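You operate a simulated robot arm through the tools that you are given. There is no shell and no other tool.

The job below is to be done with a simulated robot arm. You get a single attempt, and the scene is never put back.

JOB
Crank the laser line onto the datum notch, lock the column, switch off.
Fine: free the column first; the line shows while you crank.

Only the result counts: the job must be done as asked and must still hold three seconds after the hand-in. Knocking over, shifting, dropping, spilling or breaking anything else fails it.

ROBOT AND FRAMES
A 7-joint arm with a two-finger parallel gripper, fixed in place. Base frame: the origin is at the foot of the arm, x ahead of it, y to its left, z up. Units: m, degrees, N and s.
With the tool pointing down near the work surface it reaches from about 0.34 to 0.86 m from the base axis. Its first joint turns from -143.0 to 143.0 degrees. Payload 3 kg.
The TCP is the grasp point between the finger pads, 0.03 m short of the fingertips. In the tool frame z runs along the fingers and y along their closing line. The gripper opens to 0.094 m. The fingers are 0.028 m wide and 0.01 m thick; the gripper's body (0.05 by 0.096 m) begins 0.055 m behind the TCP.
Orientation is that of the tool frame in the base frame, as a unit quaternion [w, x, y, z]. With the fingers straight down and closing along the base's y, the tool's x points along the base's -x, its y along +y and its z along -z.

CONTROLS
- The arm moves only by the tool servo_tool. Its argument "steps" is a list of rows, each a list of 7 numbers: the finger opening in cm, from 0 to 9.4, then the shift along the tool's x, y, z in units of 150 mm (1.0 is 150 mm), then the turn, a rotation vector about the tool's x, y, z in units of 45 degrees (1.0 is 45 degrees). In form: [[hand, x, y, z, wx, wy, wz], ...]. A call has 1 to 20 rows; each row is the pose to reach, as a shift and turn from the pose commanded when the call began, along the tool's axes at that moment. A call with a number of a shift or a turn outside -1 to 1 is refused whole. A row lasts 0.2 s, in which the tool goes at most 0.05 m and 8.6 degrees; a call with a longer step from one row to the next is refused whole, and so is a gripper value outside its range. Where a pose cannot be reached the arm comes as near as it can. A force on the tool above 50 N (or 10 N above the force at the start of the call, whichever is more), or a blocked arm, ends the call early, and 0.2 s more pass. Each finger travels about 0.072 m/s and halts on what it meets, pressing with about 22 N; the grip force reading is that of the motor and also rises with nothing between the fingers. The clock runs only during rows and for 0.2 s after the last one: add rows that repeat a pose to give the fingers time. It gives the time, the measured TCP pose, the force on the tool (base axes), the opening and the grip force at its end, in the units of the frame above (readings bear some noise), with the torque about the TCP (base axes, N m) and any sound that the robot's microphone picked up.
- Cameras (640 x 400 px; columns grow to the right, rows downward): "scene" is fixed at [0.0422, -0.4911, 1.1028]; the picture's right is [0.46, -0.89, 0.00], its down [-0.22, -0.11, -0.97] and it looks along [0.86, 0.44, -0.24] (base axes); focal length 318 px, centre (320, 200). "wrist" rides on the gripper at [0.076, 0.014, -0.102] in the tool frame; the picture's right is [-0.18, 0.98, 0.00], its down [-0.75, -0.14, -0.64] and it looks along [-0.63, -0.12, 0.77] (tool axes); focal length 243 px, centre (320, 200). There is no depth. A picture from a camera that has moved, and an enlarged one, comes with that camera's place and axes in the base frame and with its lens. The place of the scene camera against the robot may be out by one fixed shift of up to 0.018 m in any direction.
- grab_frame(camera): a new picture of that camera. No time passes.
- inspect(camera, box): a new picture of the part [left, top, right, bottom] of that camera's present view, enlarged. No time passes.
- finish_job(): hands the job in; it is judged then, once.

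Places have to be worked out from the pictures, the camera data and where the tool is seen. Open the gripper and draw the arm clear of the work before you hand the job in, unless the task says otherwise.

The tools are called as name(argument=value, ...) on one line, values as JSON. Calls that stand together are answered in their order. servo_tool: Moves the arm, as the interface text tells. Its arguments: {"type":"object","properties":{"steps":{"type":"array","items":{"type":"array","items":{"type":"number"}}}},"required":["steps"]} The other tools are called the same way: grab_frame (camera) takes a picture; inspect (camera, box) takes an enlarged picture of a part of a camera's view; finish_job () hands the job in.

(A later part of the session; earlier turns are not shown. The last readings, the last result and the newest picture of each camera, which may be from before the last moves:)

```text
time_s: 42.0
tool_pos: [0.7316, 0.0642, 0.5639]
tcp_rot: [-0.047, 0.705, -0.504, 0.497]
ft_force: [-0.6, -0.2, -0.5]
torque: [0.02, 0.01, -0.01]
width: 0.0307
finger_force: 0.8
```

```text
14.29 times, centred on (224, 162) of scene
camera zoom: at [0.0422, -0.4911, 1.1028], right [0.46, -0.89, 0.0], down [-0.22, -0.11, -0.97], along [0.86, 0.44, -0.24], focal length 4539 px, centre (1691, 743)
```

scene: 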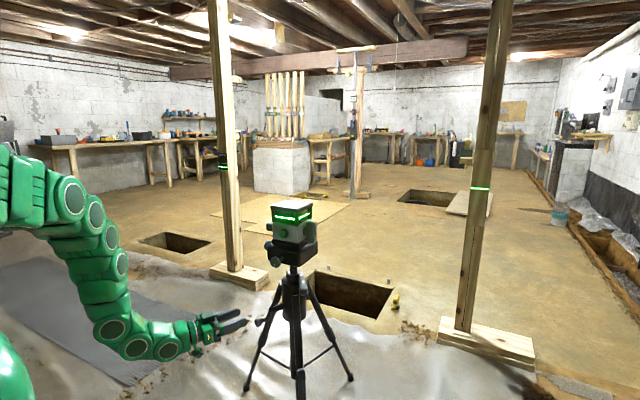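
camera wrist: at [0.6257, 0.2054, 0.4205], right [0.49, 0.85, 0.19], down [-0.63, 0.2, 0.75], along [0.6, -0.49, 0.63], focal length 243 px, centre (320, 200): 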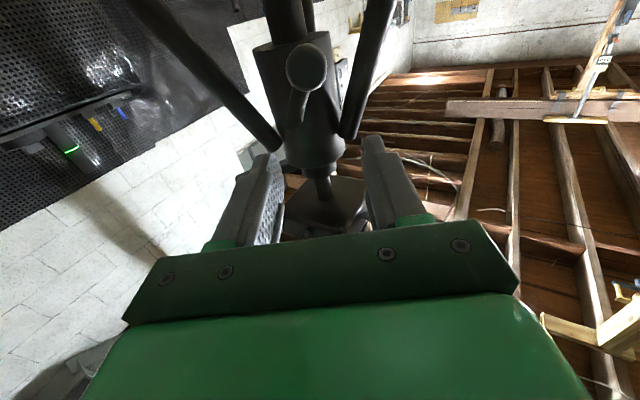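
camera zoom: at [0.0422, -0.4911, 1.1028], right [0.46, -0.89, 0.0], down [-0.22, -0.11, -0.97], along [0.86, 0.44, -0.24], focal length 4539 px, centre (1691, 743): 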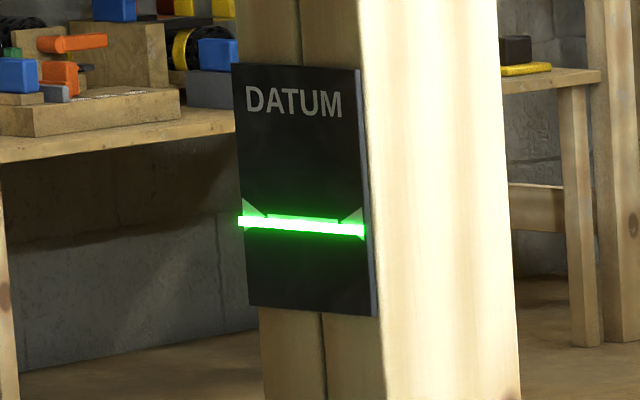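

Very close now: about 6.5 px left. I zoom in tighter on the notch for accurate measurement.

inspect(camera="scene", box=[217, 159, 230, 168])

```text
16.00 times, centred on (224, 164) of scene
camera zoom: at [0.0422, -0.4911, 1.1028], right [0.46, -0.89, 0.0], down [-0.22, -0.11, -0.97], along [0.86, 0.44, -0.24], focal length 5084 px, centre (1864, 784)
```

zoom: 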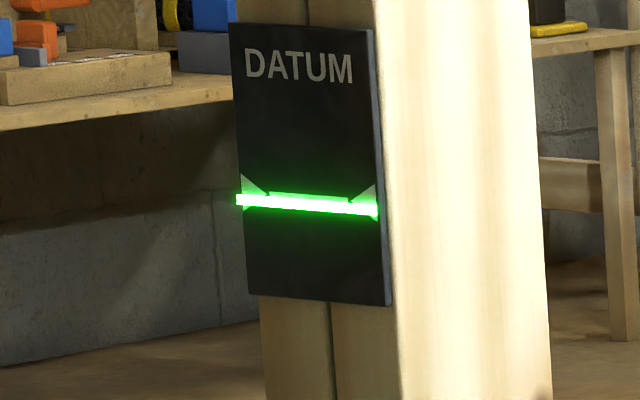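

About 3 mm remains, roughly 25° of crank. I advance 18° more, without further roll, then re-measure.

servo_tool(steps=[[3.0, -0.0197, -0.0493, -0.0101, 0, 0, 0], [3.0, -0.0454, -0.0962, -0.0166, 0, 0, 0], [3.0, -0.0454, -0.0962, -0.0166, 0, 0, 0]])

inspect(camera="wrist", box=[220, 60, 430, 220])

inspect(camera="scene", box=[217, 159, 230, 168])

inspect(camera="scene", box=[200, 240, 320, 340])

```text
time_s: 42.8
tool_pos: [0.7397, 0.075, 0.5693]
tcp_rot: [-0.048, 0.704, -0.503, 0.498]
ft_force: [-0.8, -0.4, -1.8]
torque: [-0.03, 0.02, -0.05]
width: 0.031
finger_force: 0.4
```

```text
2.50 times, centred on (325, 140) of wrist
camera zoom: at [0.6535, 0.0564, 0.6617], right [-0.65, -0.34, -0.68], down [-0.39, 0.92, -0.09], along [0.65, 0.2, -0.73], focal length 606 px, centre (308, 350)
```

zoom: 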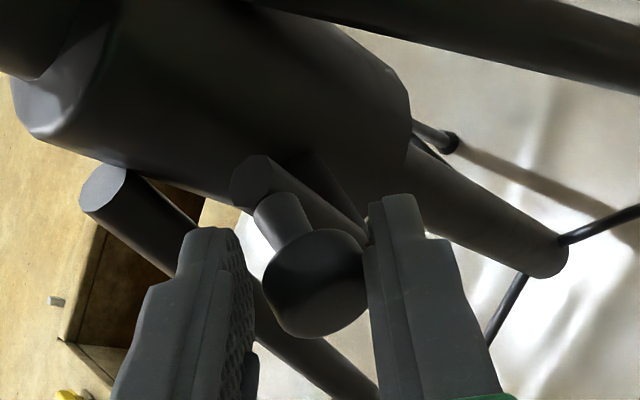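

```text
16.00 times, centred on (224, 164) of scene
camera zoom: at [0.0422, -0.4911, 1.1028], right [0.46, -0.89, 0.0], down [-0.22, -0.11, -0.97], along [0.86, 0.44, -0.24], focal length 5084 px, centre (1864, 784)
```

zoom: 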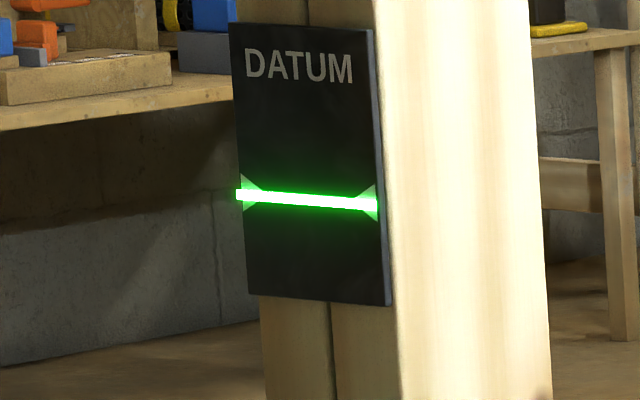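

```text
4.00 times, centred on (260, 290) of scene
camera zoom: at [0.0422, -0.4911, 1.1028], right [0.46, -0.89, 0.0], down [-0.22, -0.11, -0.97], along [0.86, 0.44, -0.24], focal length 1271 px, centre (560, -160)
```

zoom: 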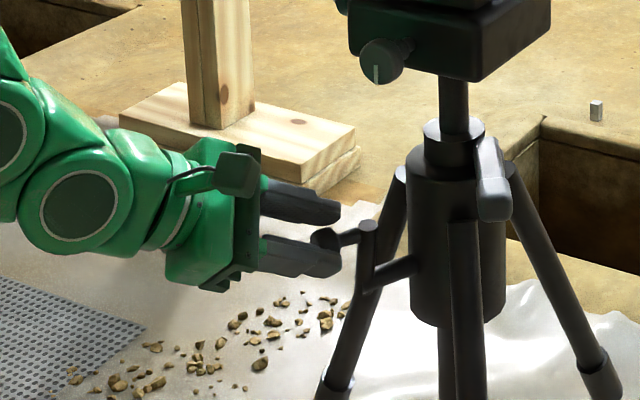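

The line is now only about 2 px (~0.9 mm) below the notch centre. I advance about 7° more.

servo_tool(steps=[[3.0, -0.0136, -0.0192, -0.0013, 0, 0, 0], [3.0, -0.0273, -0.0385, -0.0027, 0, 0, 0], [3.0, -0.0273, -0.0385, -0.0027, 0, 0, 0]])

inspect(camera="scene", box=[217, 159, 230, 168])

inspect(camera="wrist", box=[220, 60, 430, 220])

```text
time_s: 43.6
tool_pos: [0.7438, 0.0824, 0.5708]
tcp_rot: [-0.048, 0.705, -0.503, 0.499]
ft_force: [-0.7, 0.4, -1.2]
torque: [-0.01, 0.01, -0.01]
width: 0.0304
finger_force: 0.5
```

```text
16.00 times, centred on (224, 164) of scene
camera zoom: at [0.0422, -0.4911, 1.1028], right [0.46, -0.89, 0.0], down [-0.22, -0.11, -0.97], along [0.86, 0.44, -0.24], focal length 5084 px, centre (1864, 784)
```

zoom: 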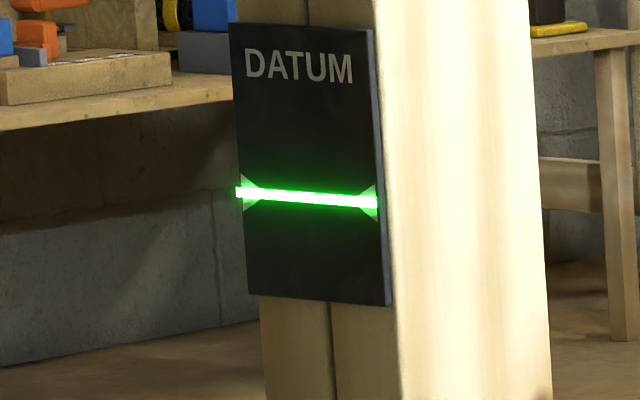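

```text
2.50 times, centred on (325, 140) of wrist
camera zoom: at [0.6573, 0.0636, 0.663], right [-0.65, -0.34, -0.68], down [-0.39, 0.92, -0.09], along [0.65, 0.2, -0.73], focal length 606 px, centre (308, 350)
```

zoom: 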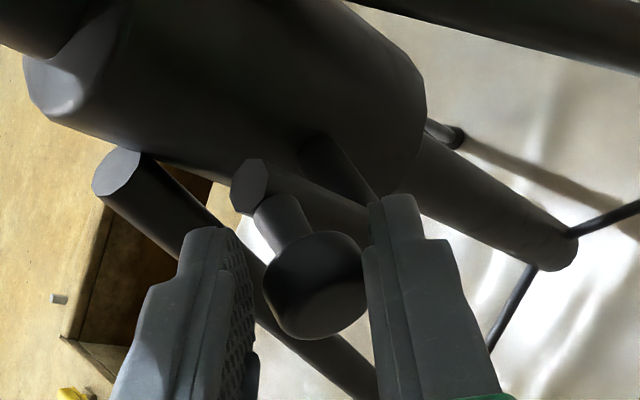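

The line now passes through the triangle tips, within about 0.5 px (~0.2 mm) of the notch. I open the fingers gently and withdraw along the tool axis, then check that the line holds.

servo_tool(steps=[[3.6, 0, 0, 0, 0, 0, 0], [4.6, 0, 0, 0, 0, 0, 0], [5.2, 0, 0, 0, 0, 0, 0], [5.2, 0, 0, -0.15, 0, 0, 0], [5.2, 0, 0, -0.4, 0, 0, 0], [5.2, 0, 0, -0.65, 0, 0, 0], [5.2, 0, 0, -0.65, 0, 0, 0]])

inspect(camera="scene", box=[217, 159, 230, 168])

grab_frame(camera="scene")

grab_frame(camera="wrist")

```text
time_s: 45.2
tool_pos: [0.6697, 0.1241, 0.6185]
tcp_rot: [-0.047, 0.705, -0.503, 0.497]
ft_force: [0.8, 0.4, -1.6]
torque: [-0.03, 0.0, -0.04]
width: 0.0521
finger_force: 0.1
```

```text
16.00 times, centred on (224, 164) of scene
camera zoom: at [0.0422, -0.4911, 1.1028], right [0.46, -0.89, 0.0], down [-0.22, -0.11, -0.97], along [0.86, 0.44, -0.24], focal length 5084 px, centre (1864, 784)
```

zoom: 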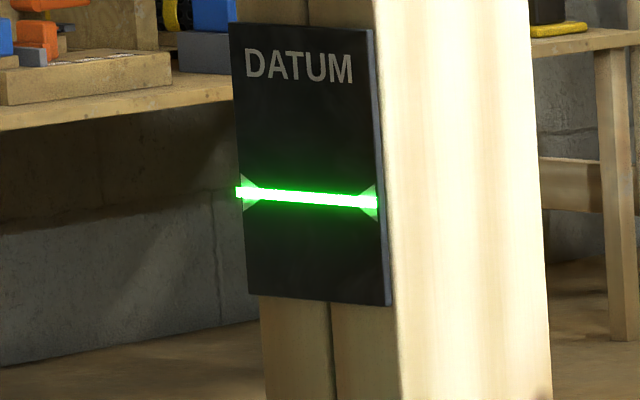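

```text
taken
```

scene: 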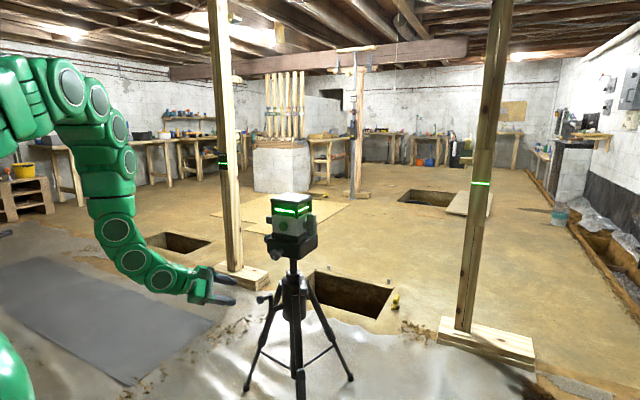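

```text
taken
camera wrist: at [0.583, 0.1059, 0.7115], right [-0.65, -0.34, -0.68], down [-0.39, 0.92, -0.09], along [0.65, 0.2, -0.73], focal length 243 px, centre (320, 200)
```

wrist: 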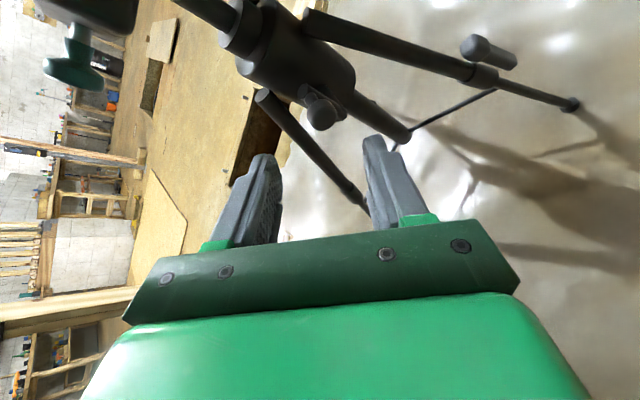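

The line holds exactly on the notch after release. Now I head back to re-lock the lever: first move up and away from the crank while rolling the tool back.

servo_tool(steps=[[5.2, 0.182, 0.012, -0.042, 0, 0, 0], [5.2, 0.364, 0.024, -0.084, -0.0537, -0.0768, 0.1411], [5.2, 0.546, 0.037, -0.127, -0.1077, -0.1541, 0.283], [5.2, 0.728, 0.049, -0.169, -0.1618, -0.2314, 0.425], [5.2, 0.91, 0.061, -0.211, -0.2158, -0.3086, 0.567], [6.0, 0.91, 0.061, -0.211, -0.2695, -0.3854, 0.708], [6.0, 0.91, 0.061, -0.211, -0.3235, -0.4627, 0.85], [6.0, 0.91, 0.061, -0.211, -0.3235, -0.4627, 0.85]])

grab_frame(camera="scene")

```text
time_s: 47.0
tool_pos: [0.6394, 0.0297, 0.7187]
tcp_rot: [0.208, -0.579, 0.746, -0.255]
ft_force: [-0.1, -0.5, 0.5]
torque: [0.0, 0.0, -0.02]
width: 0.0602
finger_force: 0.0
```

```text
taken
```

scene: 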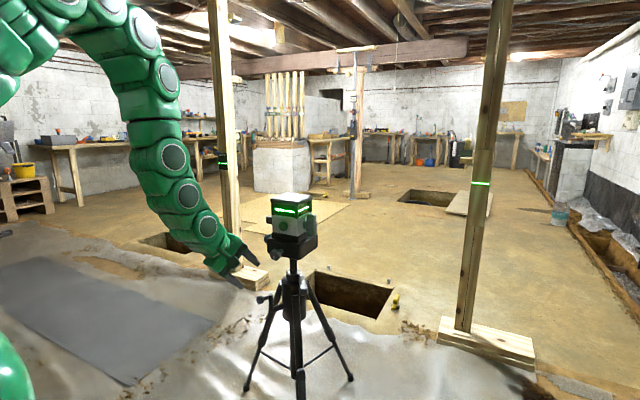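

Clear so far. I finish the rotation and move to the lever standoff used before, at about (0.70, -0.116, 0.71).

servo_tool(steps=[[6.0, 0.141, -0.079, 0.07, -0.0537, -0.0768, 0.1411], [6.0, 0.282, -0.157, 0.139, -0.1077, -0.1541, 0.283], [6.0, 0.423, -0.236, 0.209, -0.1618, -0.2314, 0.425], [6.0, 0.563, -0.314, 0.278, -0.2158, -0.3086, 0.567], [6.0, 0.704, -0.393, 0.348, -0.2695, -0.3854, 0.708], [6.0, 0.845, -0.471, 0.417, -0.3235, -0.4627, 0.85], [6.0, 0.845, -0.471, 0.417, -0.3235, -0.4627, 0.85]])

grab_frame(camera="wrist")

inspect(camera="wrist", box=[250, 50, 450, 200])

```text
time_s: 48.6
tool_pos: [0.704, -0.1191, 0.7157]
tcp_rot: [0.334, -0.367, 0.868, 0.006]
ft_force: [-0.8, 0.4, 0.7]
torque: [-0.02, 0.04, 0.02]
width: 0.0598
finger_force: 0.2
out of reach, approached as far as the arm can: row 6
```

```text
taken
camera wrist: at [0.5968, -0.1817, 0.7471], right [-0.54, 0.84, -0.12], down [0.1, 0.21, 0.97], along [0.84, 0.51, -0.2], focal length 243 px, centre (320, 200)
```

wrist: 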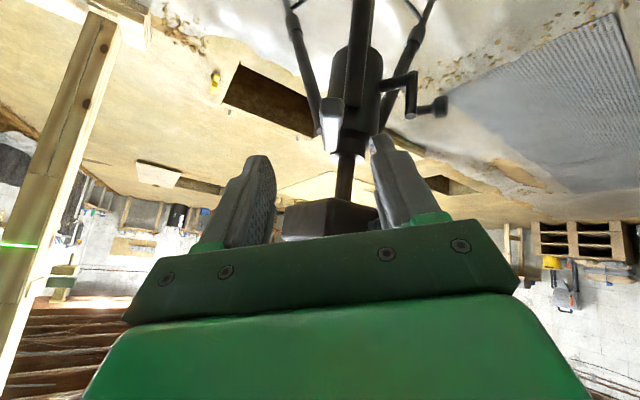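

```text
2.67 times, centred on (350, 125) of wrist
camera zoom: at [0.5968, -0.1817, 0.7471], right [-0.54, 0.84, -0.12], down [0.1, 0.21, 0.97], along [0.84, 0.51, -0.2], focal length 647 px, centre (240, 400)
```

zoom: 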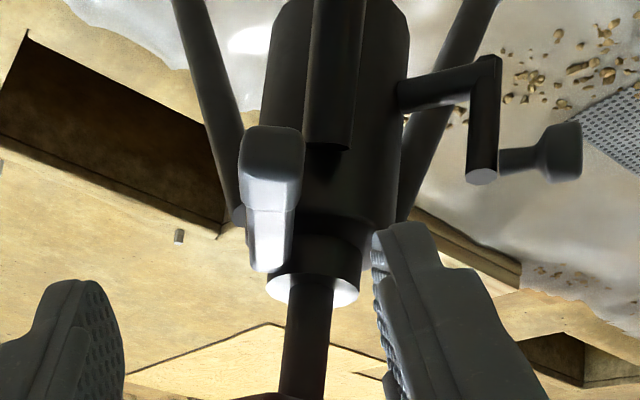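

The lever is still at about (0.80, -0.057, 0.60). I move in along the tool axis to straddle its end block again.

servo_tool(steps=[[6.0, -0.015, 0.015, 0.25, 0, 0, 0], [6.0, -0.03, 0.03, 0.5, 0, 0, 0], [6.0, -0.047, 0.053, 0.72, 0, 0, 0], [6.0, -0.047, 0.053, 0.88, 0, 0, 0], [6.0, -0.047, 0.053, 0.97, 0, 0, 0], [6.0, -0.047, 0.053, 0.97, 0, 0, 0]])

inspect(camera="wrist", box=[220, 80, 430, 240])

```text
time_s: 50.0
tool_pos: [0.7818, -0.0624, 0.6013]
tcp_rot: [0.335, -0.362, 0.87, 0.027]
ft_force: [1.2, 0.3, 0.6]
torque: [0.0, -0.01, -0.02]
width: 0.06
finger_force: 0.0
```

```text
2.50 times, centred on (325, 160) of wrist
camera zoom: at [0.6757, -0.1273, 0.6322], right [-0.54, 0.84, -0.08], down [0.12, 0.17, 0.98], along [0.83, 0.52, -0.19], focal length 606 px, centre (308, 300)
```

zoom: 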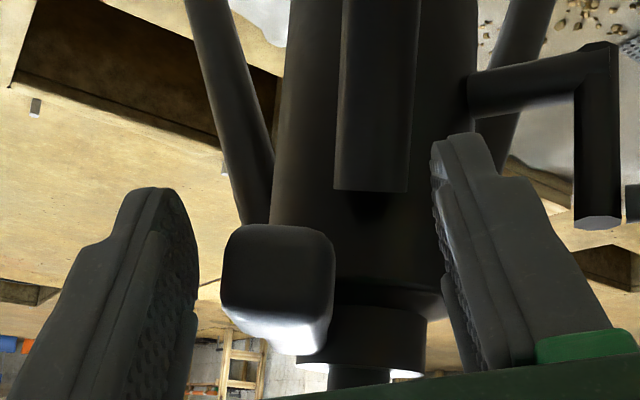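

Lever is between the fingers, slightly off-centre. I centre on it, narrow to 4.2 cm, and swing it back counter-clockwise about the column by ~21° as a first stage.

servo_tool(steps=[[5.5, 0, -0.05, 0, 0, 0, 0], [4.2, 0, -0.05, 0, 0, 0, 0], [4.2, 0, -0.05, 0, 0, 0, 0], [4.2, -0.0034, -0.1406, 0.0254, -0.0934, -0.0303, -0.1207], [4.2, -0.0163, -0.2291, 0.0576, -0.1869, -0.0606, -0.2414], [4.2, -0.0377, -0.3132, 0.0953, -0.2803, -0.0909, -0.362], [4.2, -0.0377, -0.3132, 0.0953, -0.2803, -0.0909, -0.362]])

inspect(camera="wrist", box=[220, 80, 430, 240])

inspect(camera="scene", box=[217, 159, 230, 168])

```text
time_s: 51.6
tool_pos: [0.8229, -0.0904, 0.6036]
tcp_rot: [0.324, -0.515, 0.789, 0.087]
ft_force: [-0.2, -1.1, 0.2]
torque: [-0.01, 0.02, -0.02]
width: 0.042
finger_force: 0.0
```

```text
2.50 times, centred on (325, 160) of wrist
camera zoom: at [0.7476, -0.1889, 0.6346], right [-0.81, 0.59, -0.08], down [0.05, 0.2, 0.98], along [0.59, 0.78, -0.19], focal length 606 px, centre (308, 300)
```

zoom: 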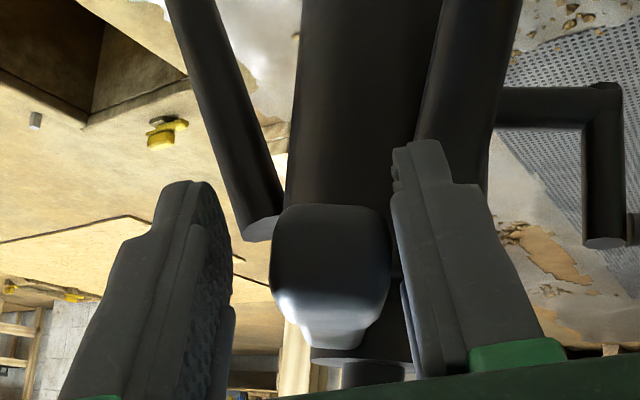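

```text
16.00 times, centred on (224, 164) of scene
camera zoom: at [0.0422, -0.4911, 1.1028], right [0.46, -0.89, 0.0], down [-0.22, -0.11, -0.97], along [0.86, 0.44, -0.24], focal length 5084 px, centre (1864, 784)
```

zoom: 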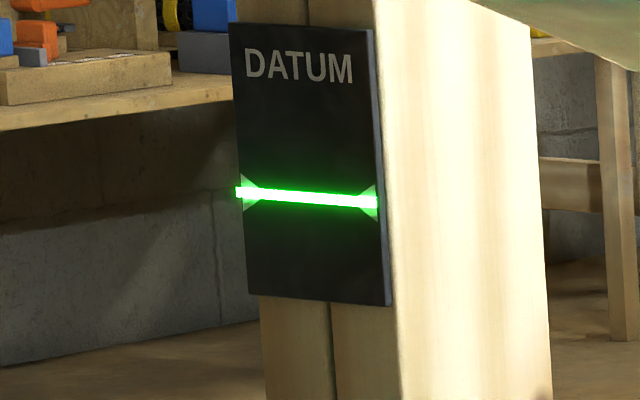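

The lever follows and the line is unaffected. I swing it 14° further and check the force.

servo_tool(steps=[[4.2, -0.0031, -0.0918, 0.0256, -0.0935, -0.0306, -0.1206], [4.2, -0.0155, -0.1807, 0.0577, -0.1869, -0.0612, -0.2412], [4.2, -0.0155, -0.1807, 0.0577, -0.1869, -0.0612, -0.2412]])

inspect(camera="wrist", box=[220, 80, 430, 240])

inspect(camera="scene", box=[250, 180, 410, 300])

```text
time_s: 52.4
tool_pos: [0.8498, -0.095, 0.603]
tcp_rot: [0.311, -0.607, 0.72, 0.127]
ft_force: [0.3, -0.2, -1.8]
torque: [-0.01, 0.0, -0.03]
width: 0.0422
finger_force: 0.1
```

```text
2.50 times, centred on (325, 160) of wrist
camera zoom: at [0.8022, -0.2082, 0.6344], right [-0.92, 0.37, -0.08], down [0.0, 0.21, 0.98], along [0.38, 0.9, -0.19], focal length 606 px, centre (308, 300)
```

zoom: 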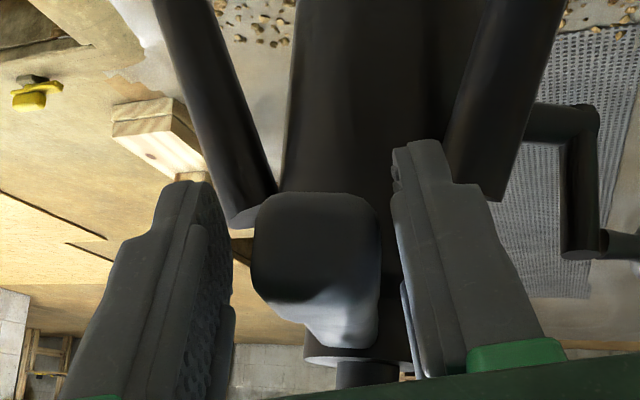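

```text
3.33 times, centred on (330, 240) of scene
camera zoom: at [0.0422, -0.4911, 1.1028], right [0.46, -0.89, 0.0], down [-0.22, -0.11, -0.97], along [0.86, 0.44, -0.24], focal length 1059 px, centre (287, 67)
```

zoom: 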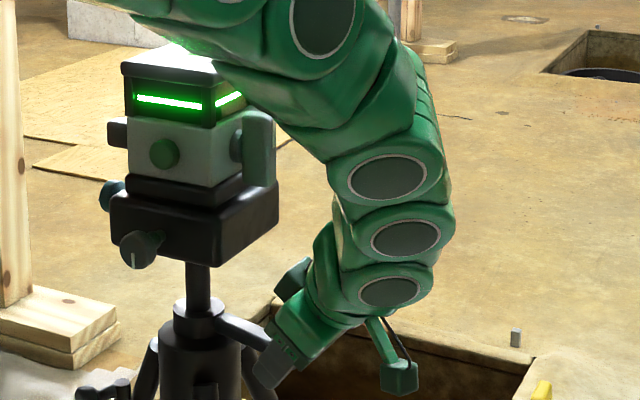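

The lever end is at about (0.850, -0.092), roughly 10° short of its original position. I push 5° more.

servo_tool(steps=[[4.2, 0, -0.0654, 0.0168, -0.0669, -0.0216, -0.086], [4.2, 0, -0.0654, 0.0168, -0.0669, -0.0216, -0.086]])

inspect(camera="wrist", box=[220, 80, 430, 240])

```text
time_s: 53.0
tool_pos: [0.8595, -0.097, 0.603]
tcp_rot: [0.305, -0.638, 0.693, 0.139]
ft_force: [-0.1, 0.4, -0.6]
torque: [-0.01, 0.02, 0.0]
width: 0.0421
finger_force: 0.0
```

```text
2.50 times, centred on (325, 160) of wrist
camera zoom: at [0.8223, -0.2147, 0.6343], right [-0.95, 0.29, -0.08], down [-0.02, 0.21, 0.98], along [0.3, 0.93, -0.19], focal length 606 px, centre (308, 300)
```

zoom: 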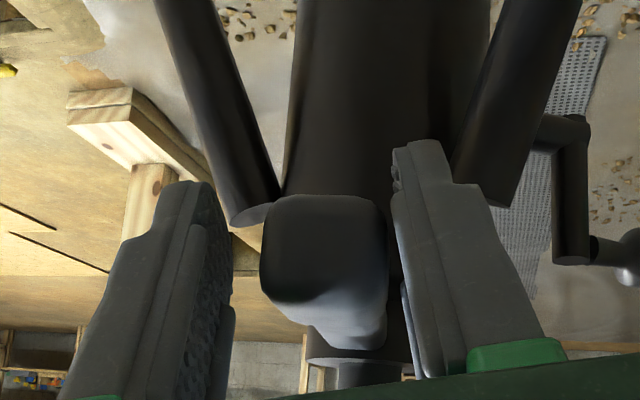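

Still no resistance, about 6° from the original angle. I push 4° more.

servo_tool(steps=[[4.2, 0, -0.0517, 0.0131, -0.0533, -0.0175, -0.0688], [4.2, 0, -0.0517, 0.0131, -0.0533, -0.0175, -0.0688]])

inspect(camera="wrist", box=[220, 80, 430, 240])

```text
time_s: 53.6
tool_pos: [0.8692, -0.0963, 0.604]
tcp_rot: [0.3, -0.662, 0.671, 0.15]
ft_force: [0.8, -0.3, -0.1]
torque: [-0.02, 0.02, -0.02]
width: 0.0418
finger_force: 0.0
```

```text
2.50 times, centred on (325, 160) of wrist
camera zoom: at [0.8386, -0.2176, 0.6342], right [-0.97, 0.22, -0.08], down [-0.04, 0.21, 0.98], along [0.24, 0.95, -0.19], focal length 606 px, centre (308, 300)
```

zoom: 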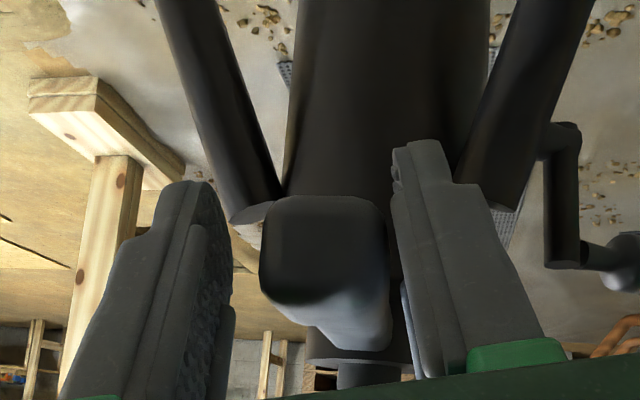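

The lever is back at x ≈ 0.867 vs 0.869 originally. I nudge further in small steps to find its stop.

servo_tool(steps=[[4.2, 0, -0.0323, 0.0082, -0.0267, -0.0087, -0.0344], [4.2, 0, -0.0323, 0.0082, -0.0267, -0.0087, -0.0344]])

inspect(camera="wrist", box=[220, 80, 430, 240])

```text
time_s: 54.2
tool_pos: [0.8744, -0.0967, 0.6046]
tcp_rot: [-0.297, 0.674, -0.659, -0.154]
ft_force: [0.2, 0.3, 0.3]
torque: [0.01, 0.01, 0.0]
width: 0.0422
finger_force: 0.1
```

```text
2.50 times, centred on (325, 160) of wrist
camera zoom: at [0.8483, -0.2184, 0.6352], right [-0.98, 0.19, -0.08], down [-0.04, 0.2, 0.98], along [0.2, 0.96, -0.19], focal length 606 px, centre (308, 300)
```

zoom: 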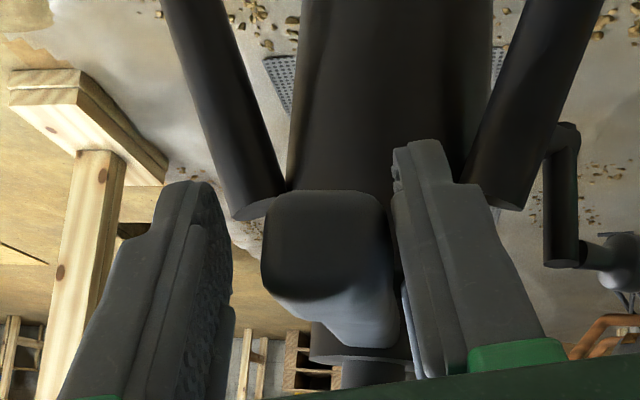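

Still no stop. I keep nudging 5 mm at a time.

servo_tool(steps=[[4.2, 0, -0.0323, 0.0072, -0.0267, -0.0087, -0.0344], [4.2, 0, -0.0323, 0.0072, -0.0267, -0.0087, -0.0344]])

inspect(camera="wrist", box=[220, 80, 430, 240])

```text
time_s: 54.8
tool_pos: [0.8783, -0.0981, 0.6035]
tcp_rot: [-0.294, 0.684, -0.648, -0.16]
ft_force: [-8.9, -1.5, -3.1]
torque: [0.01, 0.02, -0.04]
width: 0.048
finger_force: 5.2
```

```text
2.50 times, centred on (325, 160) of wrist
camera zoom: at [0.8561, -0.2187, 0.6337], right [-0.98, 0.16, -0.08], down [-0.05, 0.2, 0.98], along [0.17, 0.97, -0.19], focal length 606 px, centre (308, 300)
```

zoom: 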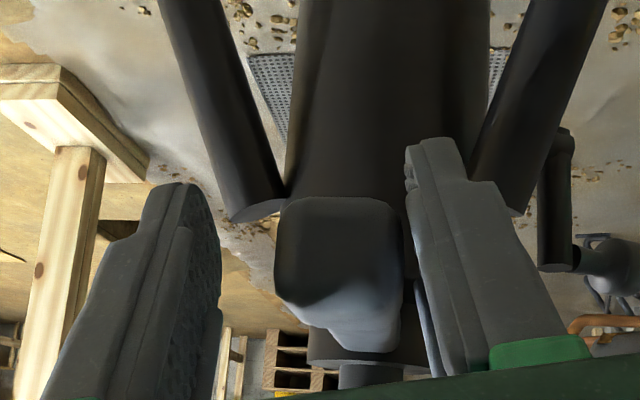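

The lever hit its original stop: 9 N and the pushing finger yielded slightly. I back off 6 mm, open, and check lever and line.

servo_tool(steps=[[4.8, 0, 0.0387, -0.01, 0, 0, 0], [6.0, 0, 0.0387, -0.01, 0, 0, 0], [6.0, 0, 0.0387, -0.01, 0, 0, 0]])

inspect(camera="wrist", box=[220, 80, 430, 240])

inspect(camera="scene", box=[217, 159, 230, 168])

```text
time_s: 55.6
tool_pos: [0.8723, -0.0984, 0.6049]
tcp_rot: [-0.294, 0.685, -0.647, -0.161]
ft_force: [0.1, -0.5, -0.1]
torque: [-0.01, -0.02, -0.01]
width: 0.0601
finger_force: 0.1
```

```text
2.50 times, centred on (325, 160) of wrist
camera zoom: at [0.8508, -0.2193, 0.6347], right [-0.98, 0.16, -0.08], down [-0.05, 0.2, 0.98], along [0.17, 0.97, -0.19], focal length 606 px, centre (308, 300)
```

zoom: 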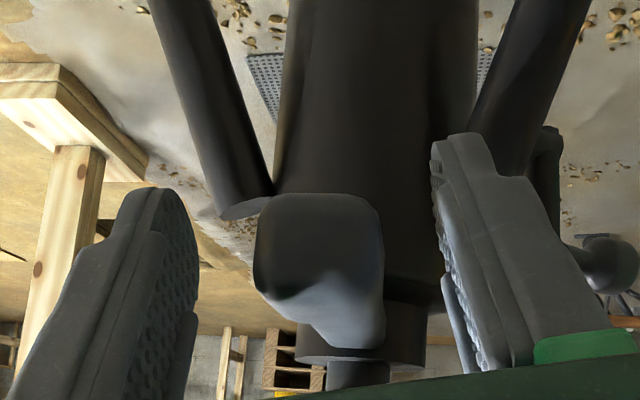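

```text
16.00 times, centred on (224, 164) of scene
camera zoom: at [0.0422, -0.4911, 1.1028], right [0.46, -0.89, 0.0], down [-0.22, -0.11, -0.97], along [0.86, 0.44, -0.24], focal length 5084 px, centre (1864, 784)
```

zoom: 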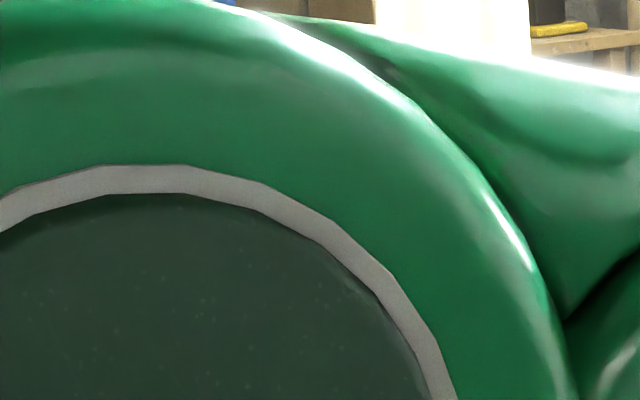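

The lever rests at x ≈ 0.871, its original locked position. I withdraw along the tool axis.

servo_tool(steps=[[6.0, 0, 0, -0.2, 0, 0, 0], [6.0, 0, 0, -0.45, 0, 0, 0], [6.0, 0, 0, -0.7, 0, 0, 0], [6.0, 0, 0, -0.93, 0, 0, 0], [6.0, 0, 0, -0.93, 0, 0, 0]])

grab_frame(camera="wrist")

grab_frame(camera="scene")

```text
time_s: 56.8
tool_pos: [0.8492, -0.1835, 0.7122]
tcp_rot: [-0.295, 0.684, -0.648, -0.16]
ft_force: [-0.6, -0.5, -0.7]
torque: [0.01, 0.0, 0.01]
width: 0.0598
finger_force: 0.0
```

```text
taken
camera wrist: at [0.8288, -0.3048, 0.7424], right [-0.98, 0.16, -0.08], down [-0.05, 0.2, 0.98], along [0.17, 0.97, -0.19], focal length 243 px, centre (320, 200)
```

wrist: 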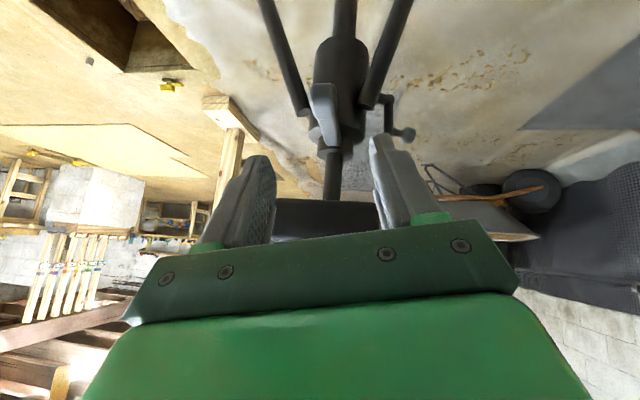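

```text
taken
```

scene: 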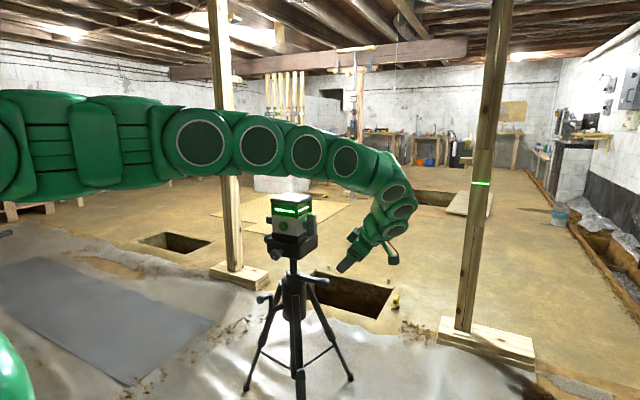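

Lever and head look fine. Now I move back around to the front-right of the head while turning the tool toward +x in two stages, for the button press.

servo_tool(steps=[[6.0, 0.004, 0.117, -0.116, 0, 0, 0], [5.0, 0.008, 0.233, -0.232, 0.1229, -0.0513, 0.0761], [4.0, 0.012, 0.35, -0.348, 0.2458, -0.1026, 0.1522], [3.0, 0.016, 0.466, -0.463, 0.3687, -0.1539, 0.2283], [2.0, 0.02, 0.583, -0.579, 0.4915, -0.2051, 0.3045], [1.0, 0.024, 0.7, -0.695, 0.6144, -0.2564, 0.3806], [0.0, 0.028, 0.816, -0.811, 0.7373, -0.3077, 0.4567], [0.0, 0.028, 0.816, -0.811, 0.8602, -0.359, 0.5328], [0.0, 0.028, 0.816, -0.811, 0.8602, -0.359, 0.5328]])

grab_frame(camera="scene")

grab_frame(camera="wrist")

```text
time_s: 58.8
tool_pos: [0.7105, -0.2591, 0.7782]
tcp_rot: [0.55, -0.374, 0.742, 0.085]
ft_force: [0.4, 0.0, 1.0]
torque: [0.02, -0.02, 0.01]
width: 0.0001
finger_force: 21.9
```

```text
taken
```

scene: 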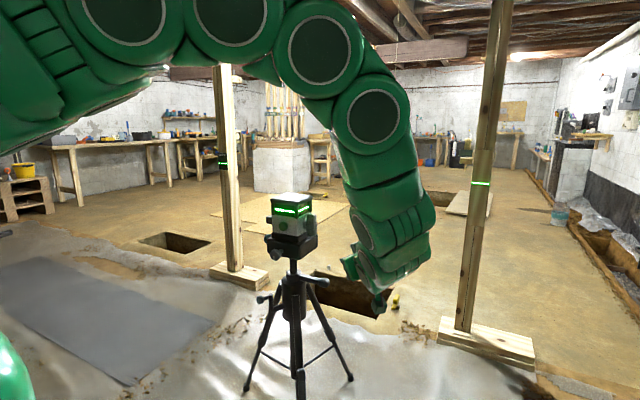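

```text
taken
camera wrist: at [0.6149, -0.3379, 0.7466], right [-0.62, 0.78, -0.12], down [-0.3, -0.1, 0.95], along [0.73, 0.62, 0.3], focal length 243 px, centre (320, 200)
```

wrist: 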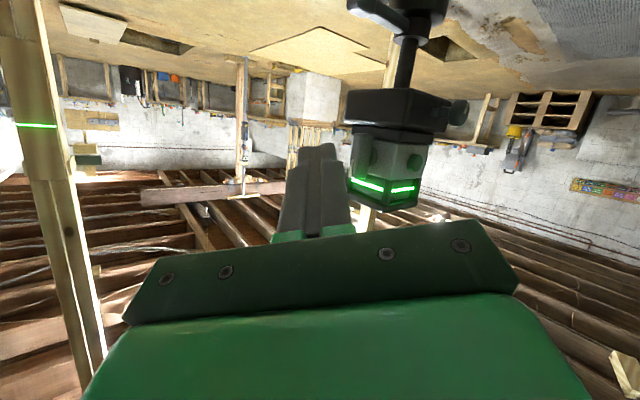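

The fingers are closed. I inspect the head (button and side paddle) and the datum line from here.

inspect(camera="wrist", box=[330, 70, 480, 220])

inspect(camera="scene", box=[217, 159, 230, 168])

inspect(camera="scene", box=[262, 185, 326, 233])

```text
2.67 times, centred on (405, 145) of wrist
camera zoom: at [0.6149, -0.3379, 0.7466], right [-0.62, 0.78, -0.12], down [-0.3, -0.1, 0.95], along [0.73, 0.62, 0.3], focal length 647 px, centre (93, 347)
```

zoom: 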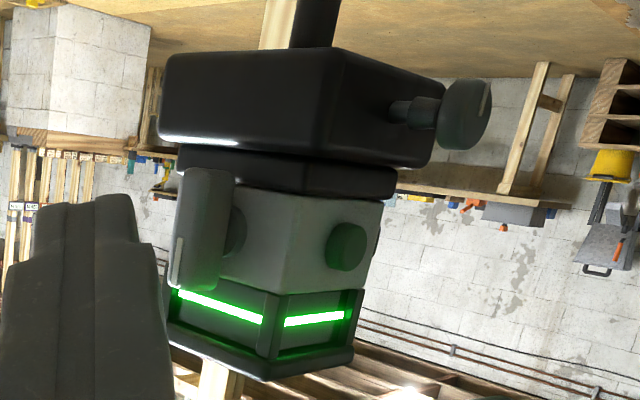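

```text
16.00 times, centred on (224, 164) of scene
camera zoom: at [0.0422, -0.4911, 1.1028], right [0.46, -0.89, 0.0], down [-0.22, -0.11, -0.97], along [0.86, 0.44, -0.24], focal length 5084 px, centre (1864, 784)
```

zoom: 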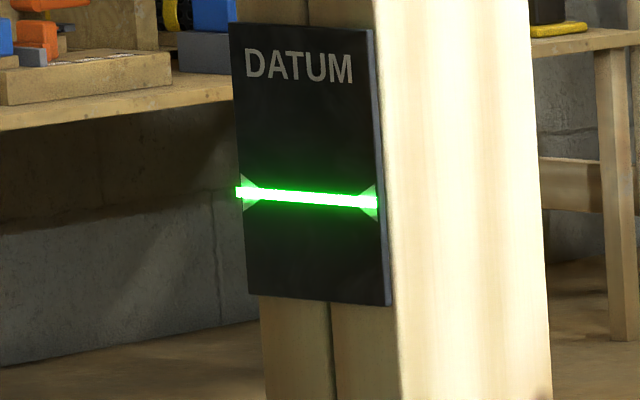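

```text
8.33 times, centred on (294, 209) of scene
camera zoom: at [0.0422, -0.4911, 1.1028], right [0.46, -0.89, 0.0], down [-0.22, -0.11, -0.97], along [0.86, 0.44, -0.24], focal length 2648 px, centre (537, 125)
```

zoom: 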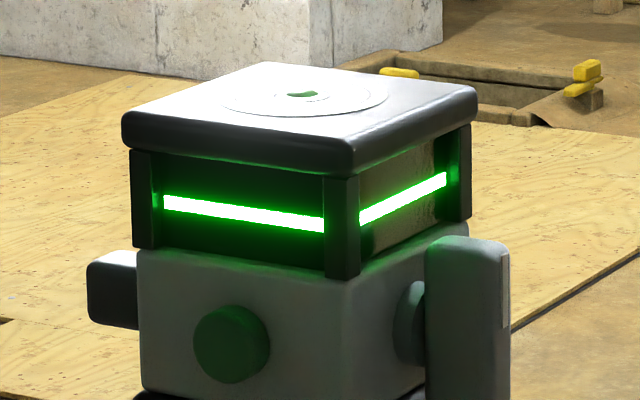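

The line stays on the notch after locking. Before pressing anything I want to be sure which control is the switch, so I zoom into the head's controls.

inspect(camera="scene", box=[278, 205, 318, 235])

inspect(camera="wrist", box=[355, 120, 425, 190])

inspect(camera="scene", box=[262, 205, 290, 227])

```text
13.33 times, centred on (298, 220) of scene
camera zoom: at [0.0422, -0.4911, 1.1028], right [0.46, -0.89, 0.0], down [-0.22, -0.11, -0.97], along [0.86, 0.44, -0.24], focal length 4237 px, centre (613, -67)
```

zoom: 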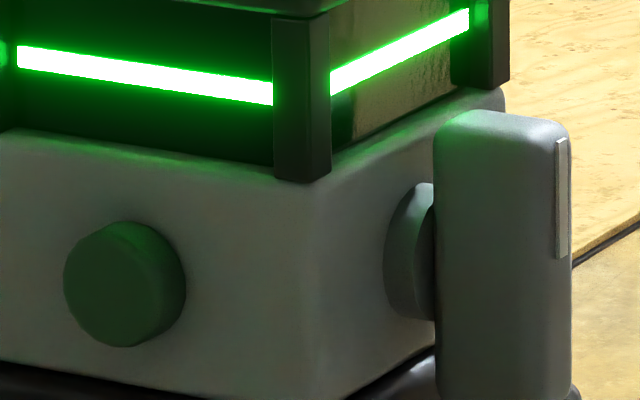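

```text
5.71 times, centred on (390, 155) of wrist
camera zoom: at [0.6149, -0.3379, 0.7466], right [-0.62, 0.78, -0.12], down [-0.3, -0.1, 0.95], along [0.73, 0.62, 0.3], focal length 1386 px, centre (-80, 457)
```

zoom: 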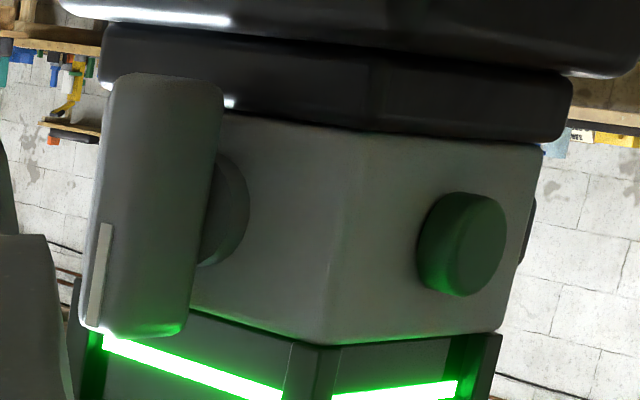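

```text
16.00 times, centred on (276, 216) of scene
camera zoom: at [0.0422, -0.4911, 1.1028], right [0.46, -0.89, 0.0], down [-0.22, -0.11, -0.97], along [0.86, 0.44, -0.24], focal length 5084 px, centre (1024, -56)
```

zoom: 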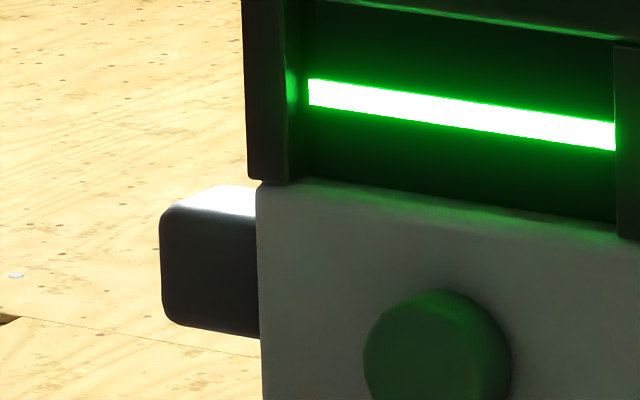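

The -y side control is a bar knob on a round boss with an index mark, so it could be a rotary switch; I need to see its face before deciding. I raise the tool and look at that side from -y.

servo_tool(steps=[[0.0, -0.13, -0.11, 0.017, -0.1075, 0.0449, -0.0666], [0.0, -0.26, -0.22, 0.034, -0.215, 0.0898, -0.1332], [0.0, -0.39, -0.335, 0.051, -0.3226, 0.1346, -0.1998], [0.0, -0.52, -0.45, 0.068, -0.43, 0.1795, -0.2664], [0.0, -0.65, -0.56, 0.085, -0.5376, 0.2244, -0.333], [0.0, -0.78, -0.67, 0.102, -0.6452, 0.2693, -0.3996], [0.0, -0.88, -0.76, 0.115, -0.7527, 0.3141, -0.4662], [0.0, -0.942, -0.814, 0.124, -0.8602, 0.359, -0.5328], [0.0, -0.942, -0.814, 0.124, -0.8602, 0.359, -0.5328]])

grab_frame(camera="wrist")

grab_frame(camera="scene")

```text
time_s: 60.8
tool_pos: [0.821, -0.2705, 0.9303]
tcp_rot: [-0.294, 0.685, -0.647, -0.161]
ft_force: [-0.4, 0.0, 0.8]
torque: [0.0, -0.01, 0.01]
width: 0.0001
finger_force: 22.3
```

```text
taken
camera wrist: at [0.7987, -0.3919, 0.9614], right [-0.98, 0.16, -0.08], down [-0.05, 0.2, 0.98], along [0.17, 0.97, -0.19], focal length 243 px, centre (320, 200)
```

wrist: 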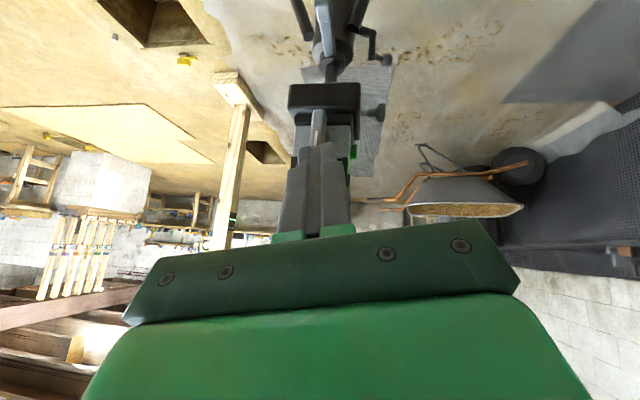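

```text
taken
```

scene: 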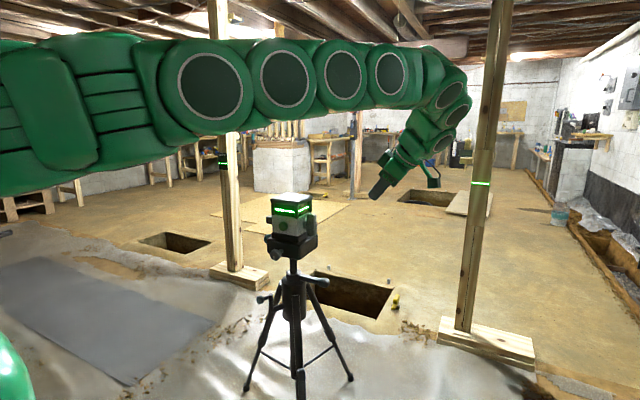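

The closed fingers block the view; I open them wide and look between.

servo_tool(steps=[[3.0, 0, 0, 0, 0, 0, 0], [6.0, 0, 0, 0, 0, 0, 0], [9.0, 0, 0, 0, 0, 0, 0], [9.4, 0, 0, 0, 0, 0, 0], [9.4, 0, 0, 0, 0, 0, 0]])

inspect(camera="wrist", box=[260, 60, 400, 240])

inspect(camera="wrist", box=[285, 100, 365, 200])

```text
time_s: 62.0
tool_pos: [0.8206, -0.2708, 0.93]
tcp_rot: [-0.295, 0.685, -0.647, -0.161]
ft_force: [0.0, 0.1, 0.7]
torque: [0.0, -0.04, 0.0]
width: 0.0938
finger_force: 0.0
```

```text
2.22 times, centred on (330, 150) of wrist
camera zoom: at [0.7988, -0.3918, 0.9612], right [-0.98, 0.16, -0.08], down [-0.05, 0.2, 0.98], along [0.17, 0.97, -0.19], focal length 539 px, centre (298, 311)
```

zoom: 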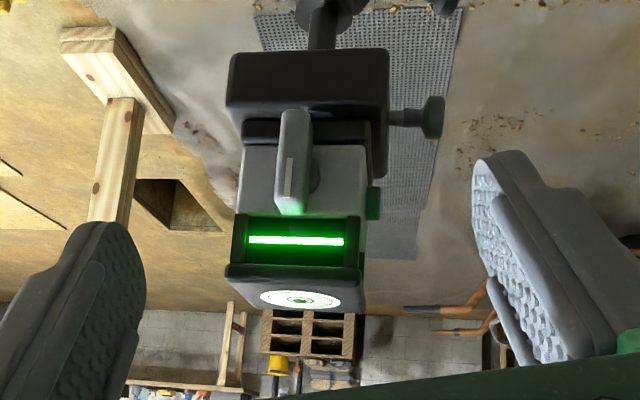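

```text
4.00 times, centred on (325, 150) of wrist
camera zoom: at [0.7988, -0.3918, 0.9612], right [-0.98, 0.16, -0.08], down [-0.05, 0.2, 0.98], along [0.17, 0.97, -0.19], focal length 970 px, centre (300, 400)
```

zoom: 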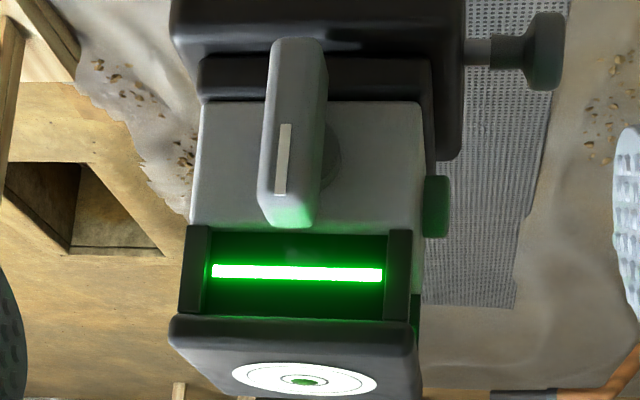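

No legends on the bar knob. The green front button is the plain candidate for the switch and pressing it is reversible, so I'll try it first. Wrist triangulation gives its face near x ≈ 0.811, y ≈ 0.0205, z ≈ 0.787. I bring the closed gripper around to the front.

servo_tool(steps=[[8.0, 0.008, 0.121, 0.024, 0.1229, -0.0513, 0.0761], [6.5, 0.017, 0.243, 0.049, 0.2458, -0.1026, 0.1522], [5.0, 0.025, 0.364, 0.073, 0.3687, -0.1539, 0.2283], [3.5, 0.034, 0.486, 0.098, 0.4915, -0.2051, 0.3045], [2.0, 0.042, 0.607, 0.122, 0.6144, -0.2564, 0.3806], [0.5, 0.051, 0.729, 0.147, 0.7373, -0.3077, 0.4567], [0.0, 0.059, 0.85, 0.171, 0.8602, -0.359, 0.5328], [0.0, 0.059, 0.85, 0.171, 0.8602, -0.359, 0.5328]])

```text
time_s: 63.8
tool_pos: [0.7007, -0.26, 0.8826]
tcp_rot: [0.55, -0.374, 0.741, 0.087]
ft_force: [0.0, -0.4, -0.4]
torque: [-0.01, 0.01, -0.02]
width: 0.0
finger_force: 22.3
```

Reached (0.70, -0.26, 0.88). I complete the turn to point along +x and shift left toward the button's line, staying at x = 0.70.

servo_tool(steps=[[0.0, -0.025, 0.106, 0.087, 0.1229, -0.0513, 0.0761], [0.0, -0.051, 0.212, 0.175, 0.2458, -0.1026, 0.1522], [0.0, -0.076, 0.318, 0.262, 0.3687, -0.1539, 0.2283], [0.0, -0.102, 0.423, 0.349, 0.4915, -0.2051, 0.3045], [0.0, -0.127, 0.529, 0.436, 0.6144, -0.2564, 0.3806], [0.0, -0.153, 0.635, 0.524, 0.7373, -0.3077, 0.4567], [0.0, -0.178, 0.741, 0.611, 0.8602, -0.359, 0.5328], [0.0, -0.178, 0.741, 0.611, 0.8602, -0.359, 0.5328]])

grab_frame(camera="wrist")

grab_frame(camera="scene")

```text
time_s: 65.6
tool_pos: [0.699, -0.1205, 0.8385]
tcp_rot: [0.708, 0.0, 0.706, 0.0]
ft_force: [-0.4, 0.1, -0.2]
torque: [-0.02, -0.03, 0.02]
width: 0.0
finger_force: 21.8
```

```text
taken
camera wrist: at [0.5976, -0.1048, 0.7622], right [0.0, 0.98, 0.18], down [-0.64, -0.14, 0.75], along [0.76, -0.12, 0.63], focal length 243 px, centre (320, 200)
```

wrist: 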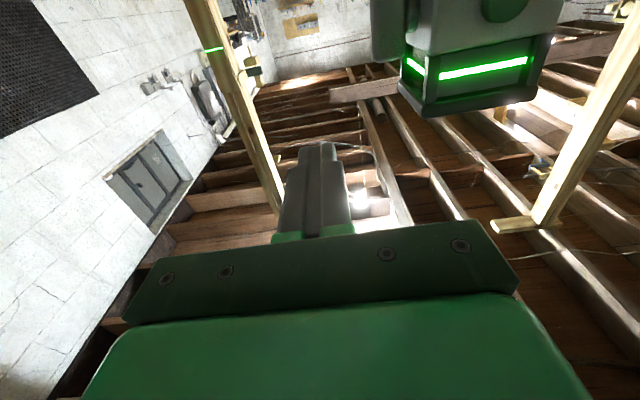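

```text
taken
```

scene: 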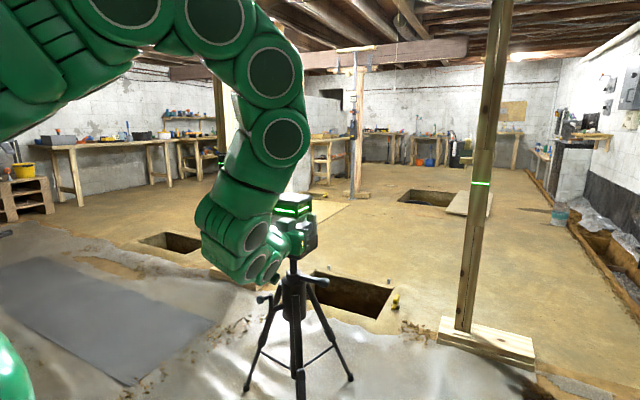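

The horizontal pose is reached. The button re-projects to (0.815, 0.021, 0.79). I line up with it and stop with the fingertips about 2.5 cm short.

servo_tool(steps=[[0.0, 0.06, 0.16, 0, 0, 0, 0], [0.0, 0.12, 0.32, 0, 0, 0, 0], [0.0, 0.18, 0.48, 0, 0, 0, 0], [0.0, 0.24, 0.64, 0, 0, 0, 0], [0.0, 0.3, 0.8, 0.1, 0, 0, 0], [0.0, 0.343, 0.94, 0.25, 0, 0, 0], [0.0, 0.343, 0.94, 0.373, 0, 0, 0], [0.0, 0.343, 0.94, 0.373, 0, 0, 0]])

grab_frame(camera="wrist")

inspect(camera="wrist", box=[230, 40, 410, 200])

inspect(camera="scene", box=[240, 180, 340, 260])

```text
time_s: 67.4
tool_pos: [0.7551, 0.02, 0.7863]
tcp_rot: [0.708, 0.002, 0.706, -0.001]
ft_force: [0.2, -1.0, 0.5]
torque: [-0.01, 0.03, 0.03]
width: 0.0
finger_force: 22.1
```

```text
taken
camera wrist: at [0.6538, 0.0358, 0.7101], right [0.0, 0.98, 0.18], down [-0.64, -0.14, 0.75], along [0.77, -0.12, 0.63], focal length 243 px, centre (320, 200)
```

wrist: 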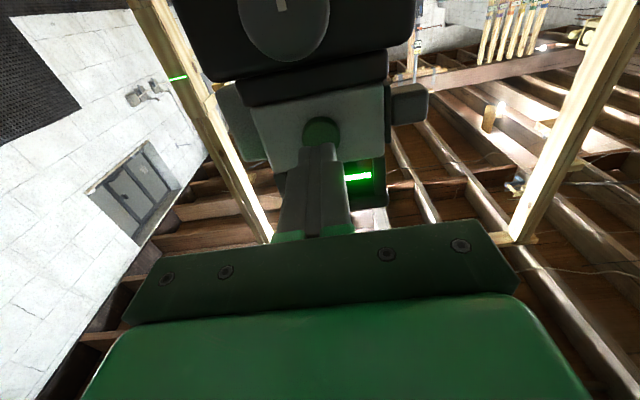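

```text
2.50 times, centred on (320, 120) of wrist
camera zoom: at [0.6538, 0.0358, 0.7101], right [0.0, 0.98, 0.18], down [-0.64, -0.14, 0.75], along [0.77, -0.12, 0.63], focal length 606 px, centre (320, 400)
```

zoom: 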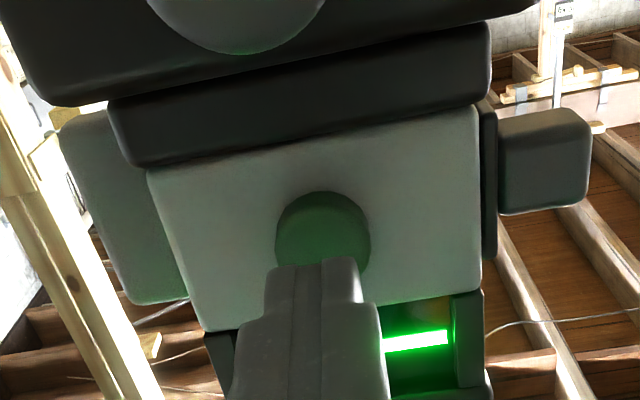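

```text
5.00 times, centred on (290, 220) of scene
camera zoom: at [0.0422, -0.4911, 1.1028], right [0.46, -0.89, 0.0], down [-0.22, -0.11, -0.97], along [0.86, 0.44, -0.24], focal length 1589 px, centre (470, 100)
```

zoom: 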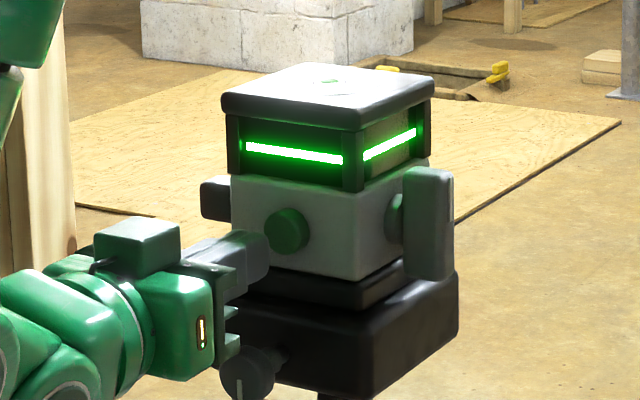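

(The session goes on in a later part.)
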